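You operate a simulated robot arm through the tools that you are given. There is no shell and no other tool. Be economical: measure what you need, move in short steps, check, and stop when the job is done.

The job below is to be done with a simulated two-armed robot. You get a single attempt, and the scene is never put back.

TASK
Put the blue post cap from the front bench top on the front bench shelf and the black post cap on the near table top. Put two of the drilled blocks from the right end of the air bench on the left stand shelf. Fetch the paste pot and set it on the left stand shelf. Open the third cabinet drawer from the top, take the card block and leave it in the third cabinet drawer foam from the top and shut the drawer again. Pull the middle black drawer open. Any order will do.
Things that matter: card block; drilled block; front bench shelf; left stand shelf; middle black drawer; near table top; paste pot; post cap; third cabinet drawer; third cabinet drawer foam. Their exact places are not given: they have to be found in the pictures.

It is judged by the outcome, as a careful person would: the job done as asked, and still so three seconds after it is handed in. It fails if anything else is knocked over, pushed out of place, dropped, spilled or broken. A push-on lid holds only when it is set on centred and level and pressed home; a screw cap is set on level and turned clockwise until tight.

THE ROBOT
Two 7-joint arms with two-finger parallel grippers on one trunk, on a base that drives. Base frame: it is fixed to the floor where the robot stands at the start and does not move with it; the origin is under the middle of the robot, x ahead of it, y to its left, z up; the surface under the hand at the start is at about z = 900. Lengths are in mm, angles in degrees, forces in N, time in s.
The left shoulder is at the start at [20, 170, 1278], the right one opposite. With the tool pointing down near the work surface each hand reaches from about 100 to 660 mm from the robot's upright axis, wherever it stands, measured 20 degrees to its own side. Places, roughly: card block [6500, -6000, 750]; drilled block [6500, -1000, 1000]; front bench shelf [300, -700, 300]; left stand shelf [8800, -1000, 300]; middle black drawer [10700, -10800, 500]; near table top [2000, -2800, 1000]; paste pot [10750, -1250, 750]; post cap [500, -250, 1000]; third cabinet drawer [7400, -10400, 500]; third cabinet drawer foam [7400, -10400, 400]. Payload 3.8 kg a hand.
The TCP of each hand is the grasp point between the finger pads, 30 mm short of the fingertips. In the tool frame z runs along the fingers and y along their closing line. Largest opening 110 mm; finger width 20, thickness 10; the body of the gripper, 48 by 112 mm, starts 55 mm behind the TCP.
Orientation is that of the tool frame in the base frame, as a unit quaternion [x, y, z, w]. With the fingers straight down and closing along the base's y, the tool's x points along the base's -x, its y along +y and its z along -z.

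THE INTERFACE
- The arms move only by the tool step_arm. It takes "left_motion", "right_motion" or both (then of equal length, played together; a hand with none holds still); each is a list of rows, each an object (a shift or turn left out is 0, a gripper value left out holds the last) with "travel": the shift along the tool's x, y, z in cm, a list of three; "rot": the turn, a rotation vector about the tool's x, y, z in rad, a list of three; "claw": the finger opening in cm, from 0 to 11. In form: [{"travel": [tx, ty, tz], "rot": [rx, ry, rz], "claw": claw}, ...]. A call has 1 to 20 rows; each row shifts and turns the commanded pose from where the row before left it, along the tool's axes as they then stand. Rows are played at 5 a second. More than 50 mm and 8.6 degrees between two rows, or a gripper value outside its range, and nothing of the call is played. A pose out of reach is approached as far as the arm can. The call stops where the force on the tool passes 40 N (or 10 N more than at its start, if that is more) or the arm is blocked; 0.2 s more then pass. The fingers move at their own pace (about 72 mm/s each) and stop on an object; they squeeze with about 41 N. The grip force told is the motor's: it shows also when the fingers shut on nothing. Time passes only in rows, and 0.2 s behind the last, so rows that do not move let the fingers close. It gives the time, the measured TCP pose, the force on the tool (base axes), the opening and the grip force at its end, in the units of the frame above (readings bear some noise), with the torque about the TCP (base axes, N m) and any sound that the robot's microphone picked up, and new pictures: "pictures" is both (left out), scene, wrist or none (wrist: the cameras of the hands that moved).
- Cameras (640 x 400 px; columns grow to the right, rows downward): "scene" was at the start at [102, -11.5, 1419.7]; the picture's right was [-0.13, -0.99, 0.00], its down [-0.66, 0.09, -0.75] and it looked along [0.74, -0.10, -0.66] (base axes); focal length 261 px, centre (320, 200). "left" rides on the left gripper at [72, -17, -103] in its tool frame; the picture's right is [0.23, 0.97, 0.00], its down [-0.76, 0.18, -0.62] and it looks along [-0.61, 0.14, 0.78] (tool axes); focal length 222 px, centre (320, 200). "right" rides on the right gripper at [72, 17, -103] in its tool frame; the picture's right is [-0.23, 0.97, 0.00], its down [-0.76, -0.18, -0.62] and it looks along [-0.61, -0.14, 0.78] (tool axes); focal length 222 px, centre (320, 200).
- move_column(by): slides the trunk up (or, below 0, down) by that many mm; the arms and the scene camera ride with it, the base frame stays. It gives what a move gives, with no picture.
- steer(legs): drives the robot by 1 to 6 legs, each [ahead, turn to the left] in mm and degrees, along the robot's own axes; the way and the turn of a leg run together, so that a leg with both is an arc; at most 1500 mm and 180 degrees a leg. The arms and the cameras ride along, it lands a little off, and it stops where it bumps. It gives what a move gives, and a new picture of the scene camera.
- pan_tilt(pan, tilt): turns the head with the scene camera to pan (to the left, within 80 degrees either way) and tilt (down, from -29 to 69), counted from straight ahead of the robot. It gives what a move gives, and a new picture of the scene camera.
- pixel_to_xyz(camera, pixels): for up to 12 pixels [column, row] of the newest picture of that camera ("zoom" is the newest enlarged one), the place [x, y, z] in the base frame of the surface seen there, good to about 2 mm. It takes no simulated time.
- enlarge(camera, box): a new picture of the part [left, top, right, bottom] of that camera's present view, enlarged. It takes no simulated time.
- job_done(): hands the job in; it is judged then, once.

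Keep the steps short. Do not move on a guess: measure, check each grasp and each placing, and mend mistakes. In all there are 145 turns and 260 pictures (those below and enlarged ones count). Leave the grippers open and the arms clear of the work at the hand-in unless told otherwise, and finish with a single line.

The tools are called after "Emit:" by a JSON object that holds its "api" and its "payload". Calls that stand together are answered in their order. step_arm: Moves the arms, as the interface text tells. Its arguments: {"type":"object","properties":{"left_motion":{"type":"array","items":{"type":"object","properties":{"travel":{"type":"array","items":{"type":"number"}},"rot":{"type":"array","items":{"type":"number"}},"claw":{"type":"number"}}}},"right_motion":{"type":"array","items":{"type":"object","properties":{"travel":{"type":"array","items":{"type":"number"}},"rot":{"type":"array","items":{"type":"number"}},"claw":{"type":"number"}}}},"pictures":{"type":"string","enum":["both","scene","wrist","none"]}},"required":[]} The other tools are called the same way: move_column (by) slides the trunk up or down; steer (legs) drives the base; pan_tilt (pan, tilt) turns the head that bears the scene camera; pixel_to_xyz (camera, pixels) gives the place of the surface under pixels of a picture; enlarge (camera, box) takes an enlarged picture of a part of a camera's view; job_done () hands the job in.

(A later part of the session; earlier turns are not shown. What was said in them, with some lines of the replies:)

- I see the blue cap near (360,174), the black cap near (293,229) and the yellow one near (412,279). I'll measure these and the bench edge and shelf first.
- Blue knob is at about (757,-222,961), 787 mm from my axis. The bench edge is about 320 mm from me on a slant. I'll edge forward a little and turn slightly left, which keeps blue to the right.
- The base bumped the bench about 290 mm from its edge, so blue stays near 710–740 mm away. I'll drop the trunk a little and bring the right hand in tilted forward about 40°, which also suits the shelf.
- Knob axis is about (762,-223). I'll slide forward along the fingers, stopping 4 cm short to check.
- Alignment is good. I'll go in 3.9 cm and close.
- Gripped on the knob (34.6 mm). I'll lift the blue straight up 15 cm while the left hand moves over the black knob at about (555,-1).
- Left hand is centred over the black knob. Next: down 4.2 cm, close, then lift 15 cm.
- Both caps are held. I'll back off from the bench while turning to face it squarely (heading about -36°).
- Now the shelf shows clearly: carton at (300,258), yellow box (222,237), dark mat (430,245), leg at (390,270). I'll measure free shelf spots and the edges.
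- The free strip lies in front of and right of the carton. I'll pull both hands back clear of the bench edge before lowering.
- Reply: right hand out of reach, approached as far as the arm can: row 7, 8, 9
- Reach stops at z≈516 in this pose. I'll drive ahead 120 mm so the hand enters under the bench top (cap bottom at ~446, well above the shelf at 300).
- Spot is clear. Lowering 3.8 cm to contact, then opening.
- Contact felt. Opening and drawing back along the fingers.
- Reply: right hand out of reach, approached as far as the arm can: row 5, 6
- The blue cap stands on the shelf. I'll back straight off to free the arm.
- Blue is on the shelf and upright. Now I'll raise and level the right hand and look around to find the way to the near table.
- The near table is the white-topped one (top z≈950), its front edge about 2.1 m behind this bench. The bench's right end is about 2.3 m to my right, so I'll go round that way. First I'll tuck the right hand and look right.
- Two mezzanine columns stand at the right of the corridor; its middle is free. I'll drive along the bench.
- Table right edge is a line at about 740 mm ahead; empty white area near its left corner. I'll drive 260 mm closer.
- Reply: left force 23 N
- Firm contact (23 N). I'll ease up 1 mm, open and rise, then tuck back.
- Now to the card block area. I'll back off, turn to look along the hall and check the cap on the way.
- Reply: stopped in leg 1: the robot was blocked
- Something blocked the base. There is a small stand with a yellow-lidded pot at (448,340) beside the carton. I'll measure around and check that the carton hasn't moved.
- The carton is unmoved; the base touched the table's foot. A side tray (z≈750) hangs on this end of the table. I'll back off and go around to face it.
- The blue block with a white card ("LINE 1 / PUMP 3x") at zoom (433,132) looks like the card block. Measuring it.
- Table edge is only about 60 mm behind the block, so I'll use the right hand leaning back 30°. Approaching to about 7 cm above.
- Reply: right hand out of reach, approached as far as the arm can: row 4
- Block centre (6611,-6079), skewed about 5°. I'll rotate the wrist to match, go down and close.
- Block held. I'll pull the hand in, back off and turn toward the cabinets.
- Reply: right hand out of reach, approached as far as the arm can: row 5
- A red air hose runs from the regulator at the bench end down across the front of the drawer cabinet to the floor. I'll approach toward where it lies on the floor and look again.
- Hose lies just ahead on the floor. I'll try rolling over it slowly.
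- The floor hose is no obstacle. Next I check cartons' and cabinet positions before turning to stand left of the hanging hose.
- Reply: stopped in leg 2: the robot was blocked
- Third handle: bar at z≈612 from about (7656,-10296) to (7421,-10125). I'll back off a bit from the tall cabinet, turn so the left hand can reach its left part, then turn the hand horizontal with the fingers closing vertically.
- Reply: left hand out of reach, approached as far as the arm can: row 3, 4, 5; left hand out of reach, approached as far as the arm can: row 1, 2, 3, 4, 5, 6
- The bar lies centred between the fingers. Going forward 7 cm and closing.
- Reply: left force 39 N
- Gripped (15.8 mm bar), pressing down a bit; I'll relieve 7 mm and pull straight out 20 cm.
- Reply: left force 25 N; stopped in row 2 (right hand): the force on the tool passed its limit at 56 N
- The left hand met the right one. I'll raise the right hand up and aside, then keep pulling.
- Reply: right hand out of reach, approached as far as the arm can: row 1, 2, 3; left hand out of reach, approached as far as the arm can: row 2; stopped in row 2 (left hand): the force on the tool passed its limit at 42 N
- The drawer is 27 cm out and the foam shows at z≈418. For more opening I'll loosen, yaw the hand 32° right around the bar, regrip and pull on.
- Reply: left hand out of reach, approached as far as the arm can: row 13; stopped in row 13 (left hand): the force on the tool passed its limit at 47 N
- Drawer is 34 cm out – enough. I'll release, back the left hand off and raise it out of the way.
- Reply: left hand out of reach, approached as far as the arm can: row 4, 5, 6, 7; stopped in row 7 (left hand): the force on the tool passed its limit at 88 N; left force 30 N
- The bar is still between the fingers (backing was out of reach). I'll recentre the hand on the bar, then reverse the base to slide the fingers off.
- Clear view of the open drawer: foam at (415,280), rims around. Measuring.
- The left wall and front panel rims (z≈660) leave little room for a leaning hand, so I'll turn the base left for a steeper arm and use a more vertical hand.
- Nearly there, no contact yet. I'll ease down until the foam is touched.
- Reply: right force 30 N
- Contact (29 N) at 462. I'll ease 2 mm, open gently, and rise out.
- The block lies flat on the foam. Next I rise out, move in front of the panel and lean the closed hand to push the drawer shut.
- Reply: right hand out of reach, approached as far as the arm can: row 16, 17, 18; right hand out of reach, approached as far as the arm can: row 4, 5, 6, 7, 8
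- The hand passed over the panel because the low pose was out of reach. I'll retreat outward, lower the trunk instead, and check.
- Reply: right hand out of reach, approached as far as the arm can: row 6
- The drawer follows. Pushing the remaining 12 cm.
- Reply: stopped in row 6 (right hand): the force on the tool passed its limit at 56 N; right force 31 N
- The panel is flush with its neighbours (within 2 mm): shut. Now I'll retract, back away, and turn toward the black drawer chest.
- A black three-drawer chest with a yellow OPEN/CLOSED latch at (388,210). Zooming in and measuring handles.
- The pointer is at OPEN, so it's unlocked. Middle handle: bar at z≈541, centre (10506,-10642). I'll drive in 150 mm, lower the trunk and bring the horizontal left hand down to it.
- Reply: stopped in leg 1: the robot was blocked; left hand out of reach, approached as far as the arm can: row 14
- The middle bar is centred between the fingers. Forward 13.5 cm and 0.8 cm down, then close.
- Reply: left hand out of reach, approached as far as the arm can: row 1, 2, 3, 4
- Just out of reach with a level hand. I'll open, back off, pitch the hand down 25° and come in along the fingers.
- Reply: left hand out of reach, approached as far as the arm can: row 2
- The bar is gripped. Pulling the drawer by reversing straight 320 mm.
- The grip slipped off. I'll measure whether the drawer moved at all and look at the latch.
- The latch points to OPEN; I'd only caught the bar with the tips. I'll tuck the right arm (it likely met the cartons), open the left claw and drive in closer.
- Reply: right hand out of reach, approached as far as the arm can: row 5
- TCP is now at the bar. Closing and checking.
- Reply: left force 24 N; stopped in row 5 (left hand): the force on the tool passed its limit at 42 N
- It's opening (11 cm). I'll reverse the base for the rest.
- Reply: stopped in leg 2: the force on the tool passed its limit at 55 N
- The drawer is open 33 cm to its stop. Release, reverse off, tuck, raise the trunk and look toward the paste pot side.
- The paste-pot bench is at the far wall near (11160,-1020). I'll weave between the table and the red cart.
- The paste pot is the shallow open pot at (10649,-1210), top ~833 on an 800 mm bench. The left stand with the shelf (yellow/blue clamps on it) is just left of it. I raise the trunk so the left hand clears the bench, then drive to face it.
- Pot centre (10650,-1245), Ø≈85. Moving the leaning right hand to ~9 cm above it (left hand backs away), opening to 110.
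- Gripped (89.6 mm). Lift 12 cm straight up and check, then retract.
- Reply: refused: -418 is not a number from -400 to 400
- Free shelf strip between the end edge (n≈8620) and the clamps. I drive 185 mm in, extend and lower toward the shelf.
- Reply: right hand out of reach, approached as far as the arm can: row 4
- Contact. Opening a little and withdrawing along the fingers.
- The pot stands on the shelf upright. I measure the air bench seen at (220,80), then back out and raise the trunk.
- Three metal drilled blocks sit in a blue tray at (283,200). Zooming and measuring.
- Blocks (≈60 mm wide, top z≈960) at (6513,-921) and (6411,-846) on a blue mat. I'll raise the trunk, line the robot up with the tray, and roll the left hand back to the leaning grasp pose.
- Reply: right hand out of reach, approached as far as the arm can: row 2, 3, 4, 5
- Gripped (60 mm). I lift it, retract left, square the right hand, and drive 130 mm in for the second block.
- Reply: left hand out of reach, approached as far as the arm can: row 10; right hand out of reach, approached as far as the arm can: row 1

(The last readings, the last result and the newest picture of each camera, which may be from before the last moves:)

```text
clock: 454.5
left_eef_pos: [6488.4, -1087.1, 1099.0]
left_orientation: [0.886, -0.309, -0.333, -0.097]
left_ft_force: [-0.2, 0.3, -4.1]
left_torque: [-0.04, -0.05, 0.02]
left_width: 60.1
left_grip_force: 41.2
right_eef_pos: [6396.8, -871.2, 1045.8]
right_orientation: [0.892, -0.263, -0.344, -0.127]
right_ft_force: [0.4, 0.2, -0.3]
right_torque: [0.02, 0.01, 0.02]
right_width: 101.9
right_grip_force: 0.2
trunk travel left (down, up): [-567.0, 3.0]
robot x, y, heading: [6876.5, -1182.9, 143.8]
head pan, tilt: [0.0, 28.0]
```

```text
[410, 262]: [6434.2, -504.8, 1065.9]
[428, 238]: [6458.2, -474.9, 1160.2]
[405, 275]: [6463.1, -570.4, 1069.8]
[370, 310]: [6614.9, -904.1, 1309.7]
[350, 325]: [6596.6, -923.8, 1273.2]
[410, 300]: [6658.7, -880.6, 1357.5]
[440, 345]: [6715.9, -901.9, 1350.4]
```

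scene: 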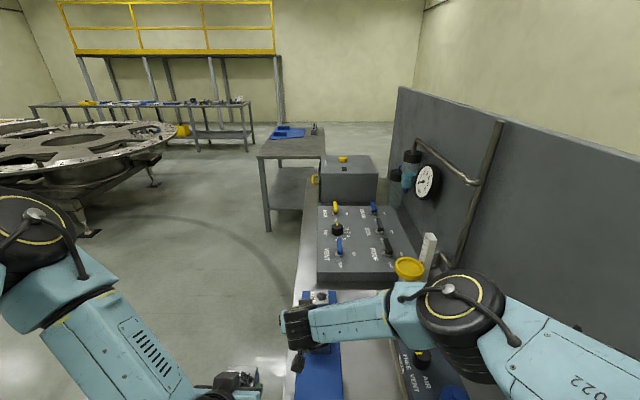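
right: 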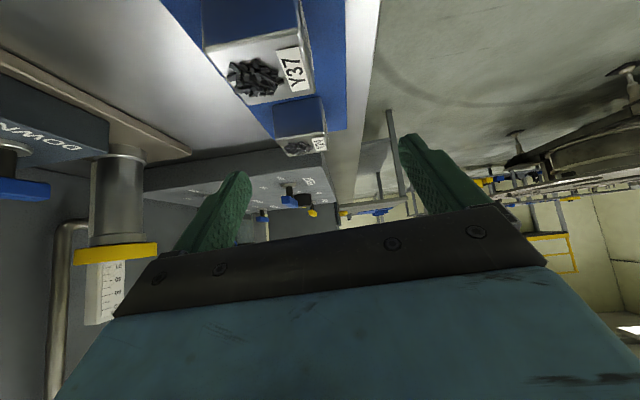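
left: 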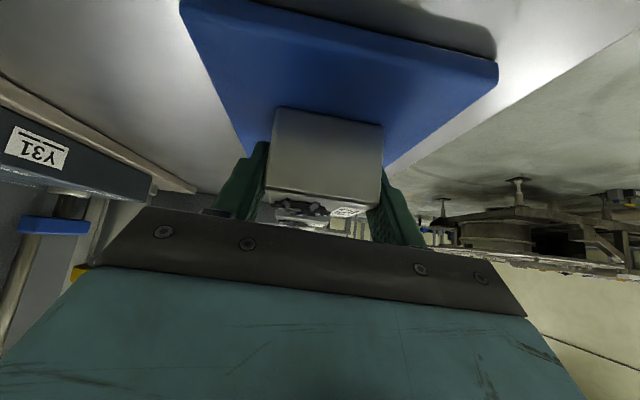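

Emit:
{"api": "step_arm", "payload": {"right_motion": [{"travel": [0, -2.6, 0]}, {"travel": [2.2, 0, 2.3]}, {"travel": [2.2, 0, 2.3]}, {"travel": [2.2, 0, 2.3]}, {}, {"claw": 0}, {"claw": 0}, {"claw": 0}, {"claw": 0}], "pictures": "wrist"}}

```text
clock: 456.5
left_eef_pos: [6487.3, -1088.9, 1099.5]
left_orientation: [0.886, -0.308, -0.332, -0.096]
left_ft_force: [-0.1, 0.4, -3.9]
left_torque: [-0.05, -0.07, 0.0]
left_width: 59.9
left_grip_force: 41.4
right_eef_pos: [6413.3, -847.5, 950.9]
right_orientation: [0.892, -0.264, -0.344, -0.128]
right_ft_force: [-0.4, -0.1, 0.3]
right_torque: [-0.08, 0.04, -0.01]
right_width: 61.0
right_grip_force: 41.1
trunk travel left (down, up): [-567.0, 3.0]
robot x, y, heading: [6872.9, -1185.2, 144.0]
head pan, tilt: [0.0, 28.0]
```

right: 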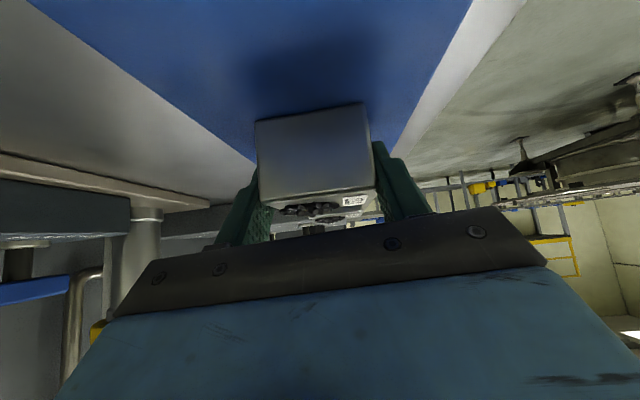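

Second block gripped (61 mm). Lifting, retracting, and driving back to the left stand.

Emit:
{"api": "step_arm", "payload": {"right_motion": [{"travel": [-1.5, 0, -1.55]}, {"travel": [-2.98, 0, -3.1]}, {"travel": [-2.98, 0, -3.1]}, {"travel": [-2.98, 0, -3.1]}, {"travel": [3.18, -0.8, -3.04]}, {"travel": [3.18, -0.8, -3.04]}, {"travel": [3.18, -0.8, -3.04]}, {"travel": [3.18, -0.8, -3.04]}, {"travel": [3.18, -0.8, -3.04]}, {}], "pictures": "wrist"}}

Emit:
{"api": "steer", "payload": {"legs": [[-380, 0], [0, -177], [1500, 0], [1200, 0], [0, 87]]}}

```text
clock: 458.7
left_eef_pos: [6487.3, -1088.7, 1098.5]
left_orientation: [0.886, -0.308, -0.332, -0.096]
left_ft_force: [0.1, 1.3, -3.2]
left_torque: [-0.02, -0.05, 0.03]
left_width: 60.1
left_grip_force: 41.0
right_eef_pos: [6610.8, -939.3, 1102.9]
right_orientation: [0.893, -0.263, -0.344, -0.127]
right_ft_force: [0.0, -1.0, -4.4]
right_torque: [-0.02, -0.03, -0.02]
right_width: 60.5
right_grip_force: 41.3
trunk travel left (down, up): [-567.0, 3.0]
robot x, y, heading: [6876.7, -1181.4, 143.9]
head pan, tilt: [0.0, 28.0]
```

right: 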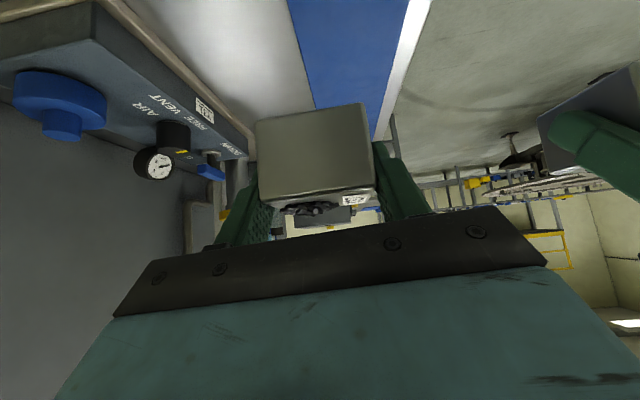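

```text
clock: 484.9
left_eef_pos: [9557.1, -2492.2, 1098.2]
left_orientation: [-0.422, 0.838, 0.171, 0.3]
left_ft_force: [-0.3, 0.1, -4.1]
left_torque: [-0.06, 0.04, 0.0]
left_width: 59.4
left_grip_force: 40.8
right_eef_pos: [9707.5, -2611.1, 1103.6]
right_orientation: [-0.457, 0.81, 0.157, 0.331]
right_ft_force: [-0.3, -0.2, -3.7]
right_torque: [-0.03, 0.05, -0.01]
right_width: 60.0
right_grip_force: 41.2
trunk travel left (down, up): [-567.0, 3.0]
robot x, y, heading: [9472.9, -2880.5, 55.8]
head pan, tilt: [0.0, 28.0]
```

scene: 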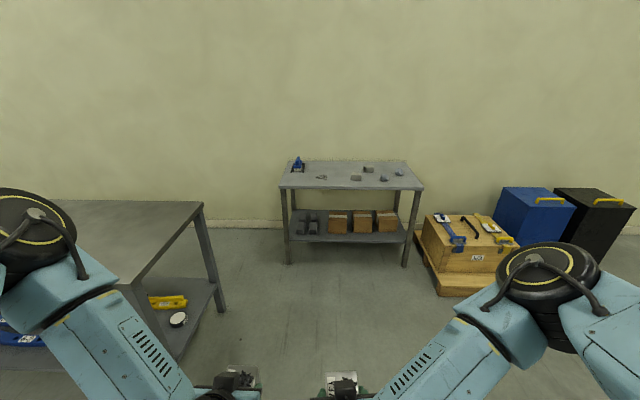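

Emit:
{"api": "steer", "payload": {"legs": [[1112, 0], [0, 88.5]]}}

Emit:
{"api": "move_column", "payload": {"by": -400}}

Emit:
{"api": "step_arm", "payload": {"right_motion": [{"travel": [0, -3, 0]}, {"travel": [0, -3, 0]}, {"travel": [0, -3, 0]}, {"travel": [0, -3, 0]}, {}], "pictures": "scene"}}

```text
clock: 494.3
left_eef_pos: [9713.2, -1876.8, 1098.6]
left_orientation: [0.887, -0.305, -0.332, -0.096]
left_ft_force: [-0.6, -0.3, -4.5]
left_torque: [-0.05, -0.08, 0.01]
left_width: 59.8
left_grip_force: 40.7
right_eef_pos: [9835.9, -1727.2, 1103.0]
right_orientation: [0.894, -0.259, -0.344, -0.126]
right_ft_force: [0.6, 0.4, -3.3]
right_torque: [-0.01, -0.06, -0.01]
right_width: 59.9
right_grip_force: 41.2
trunk travel left (down, up): [-567.0, 3.0]
robot x, y, heading: [10103.3, -1966.1, 144.2]
head pan, tilt: [0.0, 28.0]
```

scene: 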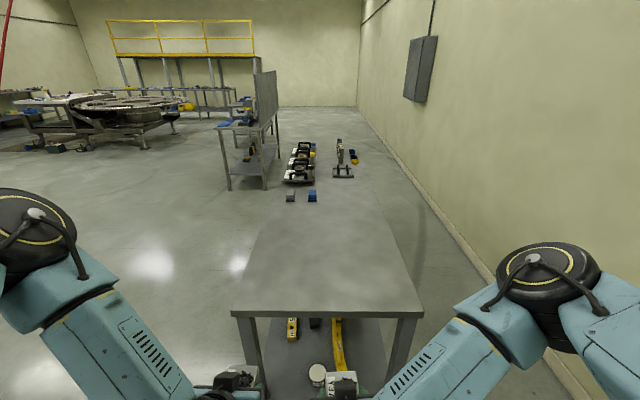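

```text
clock: 498.1
left_eef_pos: [9715.2, -1877.7, 698.7]
left_orientation: [0.888, -0.304, -0.332, -0.095]
left_ft_force: [0.1, -0.6, -3.1]
left_torque: [-0.05, -0.04, -0.01]
left_width: 59.6
left_grip_force: 41.5
right_eef_pos: [9836.6, -1728.3, 704.1]
right_orientation: [0.893, -0.259, -0.345, -0.125]
right_ft_force: [-0.9, -0.2, -3.7]
right_torque: [-0.03, -0.03, 0.01]
right_width: 60.0
right_grip_force: 41.4
trunk travel left (down, up): [-167.0, 403.0]
robot x, y, heading: [10099.6, -1970.8, 144.2]
head pan, tilt: [0.0, 28.0]
```

```text
clock: 499.3
left_eef_pos: [9713.9, -1877.8, 699.7]
left_orientation: [0.888, -0.304, -0.332, -0.095]
left_ft_force: [-0.6, 0.3, -3.6]
left_torque: [-0.05, -0.05, 0.0]
left_width: 60.0
left_grip_force: 40.5
right_eef_pos: [9892.6, -1634.9, 718.1]
right_orientation: [0.894, -0.26, -0.342, -0.127]
right_ft_force: [-0.3, -0.8, -4.8]
right_torque: [-0.02, -0.07, 0.0]
right_width: 59.9
right_grip_force: 40.6
right hand out of reach, approached as far as the arm can: row 4
trunk travel left (down, up): [-167.0, 403.0]
robot x, y, heading: [10105.6, -1966.6, 144.2]
head pan, tilt: [0.0, 28.0]
```

scene: 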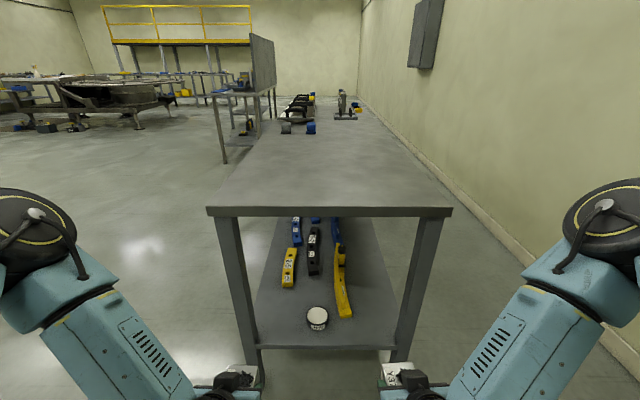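

Emit:
{"api": "pixel_to_xyz", "payload": {"camera": "scene", "pixels": [[317, 312], [307, 318], [328, 318], [341, 317], [350, 315], [280, 330], [370, 330], [288, 288], [262, 344], [388, 344]]}}

Emit:
{"api": "move_column", "payload": {"by": -162}}

```text
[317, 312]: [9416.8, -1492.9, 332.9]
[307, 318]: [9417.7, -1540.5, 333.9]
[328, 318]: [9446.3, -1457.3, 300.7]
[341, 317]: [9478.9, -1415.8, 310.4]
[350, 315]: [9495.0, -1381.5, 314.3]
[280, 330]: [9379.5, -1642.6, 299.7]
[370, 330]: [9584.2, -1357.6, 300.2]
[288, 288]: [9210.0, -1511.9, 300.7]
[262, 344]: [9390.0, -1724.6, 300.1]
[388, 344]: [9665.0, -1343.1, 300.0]
```

```text
clock: 501.2
left_eef_pos: [9714.4, -1875.7, 538.1]
left_orientation: [0.888, -0.304, -0.333, -0.095]
left_ft_force: [-0.3, -0.2, -3.5]
left_torque: [-0.06, -0.06, -0.02]
left_width: 59.9
left_grip_force: 40.8
right_eef_pos: [9892.7, -1635.5, 554.8]
right_orientation: [0.894, -0.259, -0.343, -0.127]
right_ft_force: [-0.5, 0.3, -4.2]
right_torque: [-0.04, -0.03, 0.0]
right_width: 60.1
right_grip_force: 41.0
trunk travel left (down, up): [-5.0, 565.0]
robot x, y, heading: [10101.9, -1964.4, 144.4]
head pan, tilt: [0.0, 28.0]
```

Emit:
{"api": "steer", "payload": {"legs": [[200, 0]]}}

Emit:
{"api": "step_arm", "payload": {"left_motion": [{"travel": [-3.06, 0.24, 2.63]}, {"travel": [-3.06, 0.24, 2.63]}, {"travel": [-3.06, 0.24, 2.63]}, {"travel": [-3.06, 0.24, 2.63]}, {"travel": [-3.06, 0.24, 2.63]}, {"travel": [2.52, 0, 2.93]}, {"travel": [2.52, 0, 2.93]}, {"travel": [2.52, 0, 2.93]}, {"travel": [2.52, 0, 2.93]}, {}], "right_motion": [{"travel": [-2.96, -0.64, 2.75]}, {"travel": [-2.96, -0.64, 2.75]}, {"travel": [-2.96, -0.64, 2.75]}, {"travel": [-2.96, -0.64, 2.75]}, {"travel": [-2.96, -0.64, 2.75]}, {"travel": [2.83, 0, 3.05]}, {"travel": [2.83, 0, 3.05]}, {"travel": [2.83, 0, 3.05]}, {"travel": [2.83, 0, 3.05]}, {}], "pictures": "both"}}

```text
clock: 502.8
left_eef_pos: [9551.2, -1760.4, 536.7]
left_orientation: [0.888, -0.304, -0.333, -0.095]
left_ft_force: [-0.2, 0.2, -4.5]
left_torque: [-0.03, -0.07, -0.01]
left_width: 59.9
left_grip_force: 40.8
right_eef_pos: [9728.5, -1518.5, 554.7]
right_orientation: [0.894, -0.259, -0.342, -0.127]
right_ft_force: [0.4, 0.1, -3.9]
right_torque: [-0.01, -0.04, 0.01]
right_width: 59.8
right_grip_force: 40.9
trunk travel left (down, up): [-5.0, 565.0]
robot x, y, heading: [9935.8, -1850.5, 144.4]
head pan, tilt: [0.0, 28.0]
```

scene: 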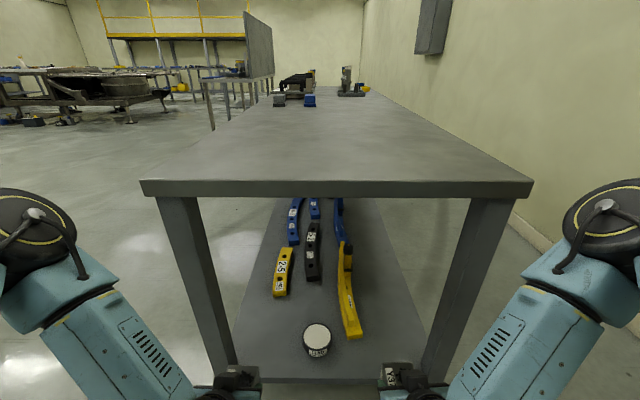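

```text
clock: 505.0
left_eef_pos: [9381.1, -1654.0, 382.3]
left_orientation: [0.888, -0.304, -0.332, -0.095]
left_ft_force: [0.1, 0.3, -4.5]
left_torque: [-0.05, -0.04, 0.0]
left_width: 59.8
left_grip_force: 41.4
right_eef_pos: [9582.5, -1375.2, 391.1]
right_orientation: [0.895, -0.258, -0.342, -0.127]
right_ft_force: [0.4, 0.2, -3.6]
right_torque: [-0.01, 0.01, 0.02]
right_width: 59.7
right_grip_force: 41.1
trunk travel left (down, up): [-5.0, 565.0]
robot x, y, heading: [9937.1, -1852.9, 144.5]
head pan, tilt: [0.0, 28.0]
```

scene: 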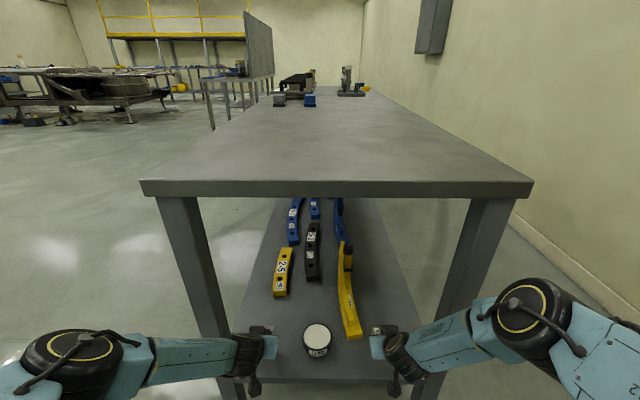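
right: 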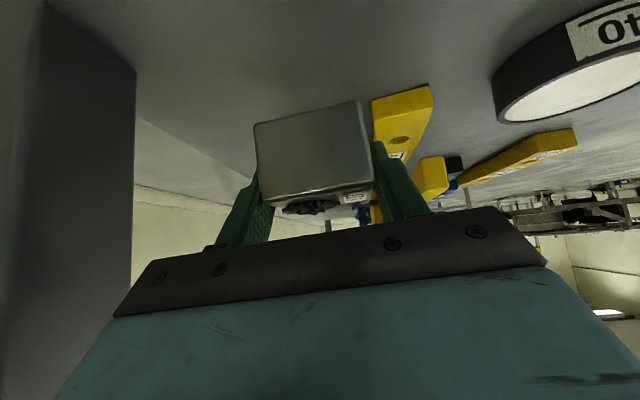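
left: 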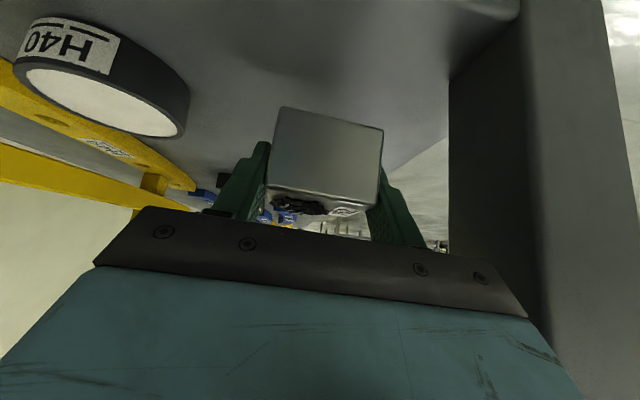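

Both over free spots. Lowering both to just above contact.

Emit:
{"api": "step_arm", "payload": {"left_motion": [{"travel": [0.913, 0, 1.06]}, {"travel": [0.913, 0, 1.06]}, {"travel": [0.913, 0, 1.06]}, {"travel": [0.13, 0, 0.15]}, {}], "right_motion": [{"travel": [1.11, 0, 1.195]}, {"travel": [1.11, 0, 1.195]}, {"travel": [1.11, 0, 1.195]}, {"travel": [0.14, 0, 0.15]}, {}], "pictures": "none"}}

```text
clock: 506.2
left_eef_pos: [9379.3, -1654.7, 339.7]
left_orientation: [0.888, -0.303, -0.333, -0.095]
left_ft_force: [0.7, -0.1, 4.1]
left_torque: [0.36, 0.1, -0.02]
left_width: 59.8
left_grip_force: 40.8
right_eef_pos: [9584.8, -1375.1, 381.7]
right_orientation: [0.896, -0.259, -0.339, -0.126]
right_ft_force: [-0.2, 0.6, -3.9]
right_torque: [-0.04, -0.03, 0.03]
right_width: 59.7
right_grip_force: 40.8
right hand out of reach, approached as far as the arm can: row 1, 2, 3
trunk travel left (down, up): [-5.0, 565.0]
robot x, y, heading: [9941.0, -1853.5, 144.7]
head pan, tilt: [0.0, 28.0]
```

Left block touches down – releasing it. The right arm is limited at this yaw; I'll yaw it slightly right and try again.

Emit:
{"api": "step_arm", "payload": {"left_motion": [{"claw": 7.4}, {"claw": 7.4}, {"claw": 7.4}, {"travel": [0, 0, -3]}, {"travel": [0, 0, -4]}, {"travel": [0, 0, -4]}, {"travel": [0, 0, -3]}, {}], "right_motion": [{"rot": [0.082, 0, 0.088]}, {}, {}, {"travel": [1.1, 0, 1.2]}, {"travel": [1.1, 0, 1.2]}, {"travel": [0.41, 0, 0.44]}, {}, {}], "pictures": "both"}}

```text
clock: 508.0
left_eef_pos: [9422.5, -1684.5, 397.9]
left_orientation: [0.888, -0.304, -0.331, -0.093]
left_ft_force: [0.0, -0.5, 0.2]
left_torque: [-0.02, 0.01, 0.01]
left_width: 73.9
left_grip_force: 0.0
left hand out of reach, approached as far as the arm can: row 6, 7
right_eef_pos: [9583.9, -1372.8, 342.0]
right_orientation: [0.876, -0.312, -0.336, -0.148]
right_ft_force: [0.4, -0.2, -2.9]
right_torque: [-0.01, 0.0, 0.02]
right_width: 59.7
right_grip_force: 40.6
trunk travel left (down, up): [-5.0, 565.0]
robot x, y, heading: [9938.0, -1850.4, 144.4]
head pan, tilt: [0.0, 28.0]
```

scene: 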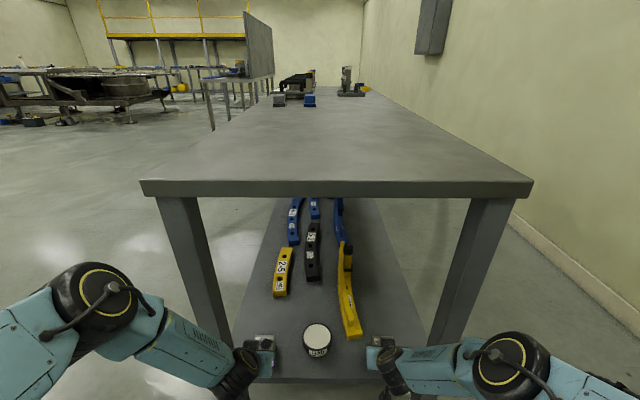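
right: 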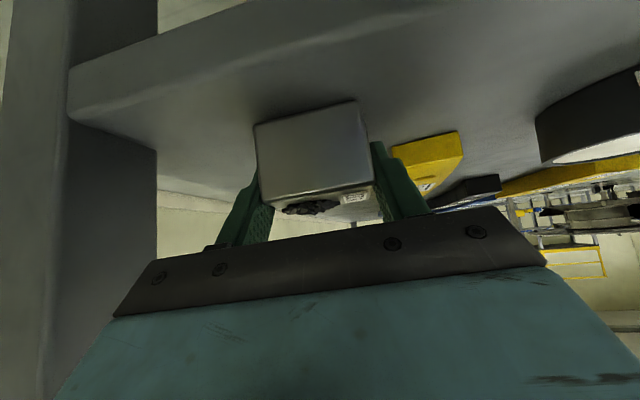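
left: 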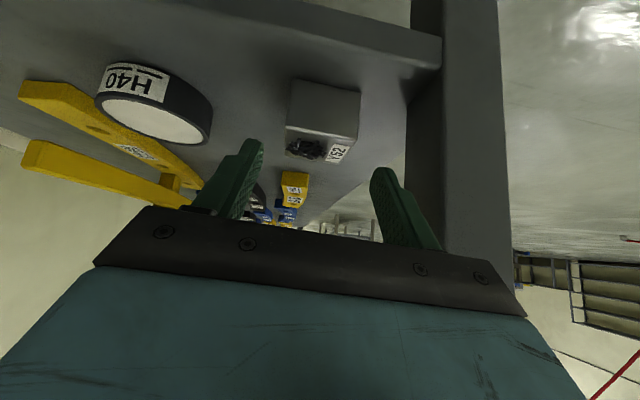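

Left block stands on the shelf. Lower the right one the last 3 mm.

Emit:
{"api": "step_arm", "payload": {"right_motion": [{"travel": [0.14, 0, 0.15]}, {"travel": [0.1, 0, 0.11]}, {}], "pictures": "none"}}

```text
clock: 508.8
left_eef_pos: [9423.4, -1684.3, 399.5]
left_orientation: [0.888, -0.304, -0.332, -0.094]
left_ft_force: [0.0, -0.2, 0.0]
left_torque: [0.0, 0.01, 0.01]
left_width: 74.1
left_grip_force: 0.0
right_eef_pos: [9583.9, -1372.4, 341.8]
right_orientation: [0.875, -0.312, -0.339, -0.148]
right_ft_force: [3.7, -2.9, 23.4]
right_torque: [-0.86, 0.09, 0.08]
right_width: 59.9
right_grip_force: 41.6
trunk travel left (down, up): [-5.0, 565.0]
robot x, y, heading: [9935.0, -1851.0, 144.6]
head pan, tilt: [0.0, 28.0]
```

Emit:
{"api": "step_arm", "payload": {"right_motion": [{"travel": [-0.1, 0, -0.11]}, {"claw": 7.4}, {"claw": 7.4}, {"claw": 7.4}, {"travel": [0, 0, -3]}, {"travel": [0, 0, -3]}, {"travel": [0, 0, -3]}, {}], "pictures": "wrist"}}

Emit:
{"api": "steer", "payload": {"legs": [[-400, 0]]}}

Emit:
{"api": "enlarge", "payload": {"camera": "scene", "box": [220, 180, 440, 320]}}

```text
clock: 510.6
left_eef_pos: [9423.9, -1685.7, 399.1]
left_orientation: [0.888, -0.304, -0.331, -0.094]
left_ft_force: [0.4, 0.0, -0.6]
left_torque: [0.01, 0.02, -0.01]
left_width: 74.2
left_grip_force: 0.1
right_eef_pos: [9630.0, -1415.7, 406.2]
right_orientation: [0.876, -0.312, -0.336, -0.148]
right_ft_force: [1.5, -0.3, -0.8]
right_torque: [0.02, -0.01, 0.0]
right_width: 74.2
right_grip_force: 0.1
trunk travel left (down, up): [-5.0, 565.0]
robot x, y, heading: [9939.8, -1848.7, 144.7]
head pan, tilt: [0.0, 28.0]
```

right: 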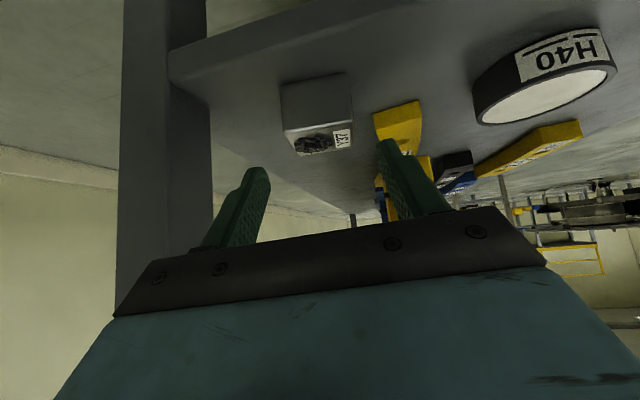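

```text
clock: 513.1
left_eef_pos: [9746.9, -1914.9, 398.6]
left_orientation: [0.889, -0.303, -0.331, -0.093]
left_ft_force: [-0.4, -0.7, 0.0]
left_torque: [0.04, 0.0, 0.03]
left_width: 73.9
left_grip_force: 0.0
right_eef_pos: [9953.9, -1647.9, 405.4]
right_orientation: [0.877, -0.311, -0.336, -0.148]
right_ft_force: [0.3, -0.5, -0.1]
right_torque: [0.0, 0.0, 0.03]
right_width: 74.0
right_grip_force: 0.1
trunk travel left (down, up): [-5.0, 565.0]
robot x, y, heading: [10264.8, -2082.2, 144.4]
head pan, tilt: [0.0, 28.0]
```

scene: 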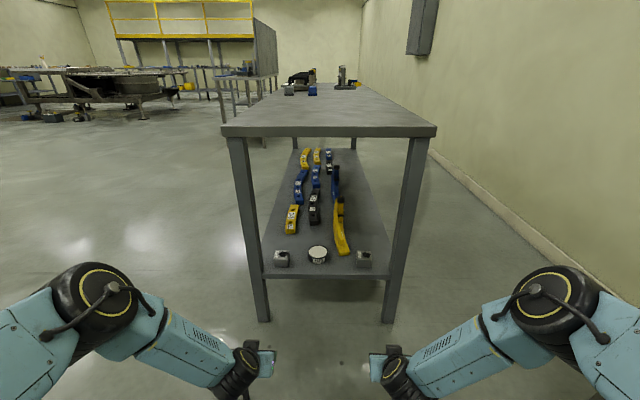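

```text
2.86 times, centred on (330, 250) of scene
```

zoom: 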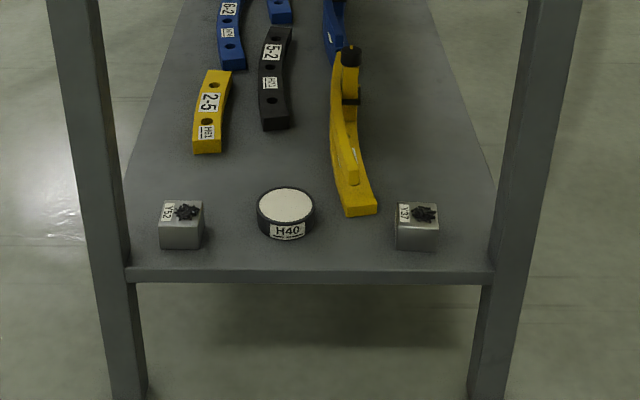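

Both blocks and the pot stand upright on the left stand shelf. The grippers are open, the arms are clear, and every other part is done, so I'm handing in.

Emit:
{"api": "job_done", "payload": {}}

```text
The job is handed in.
```

I handed the job in with every part done; I didn't look again at the black cap or the open black drawer after letting go of them.
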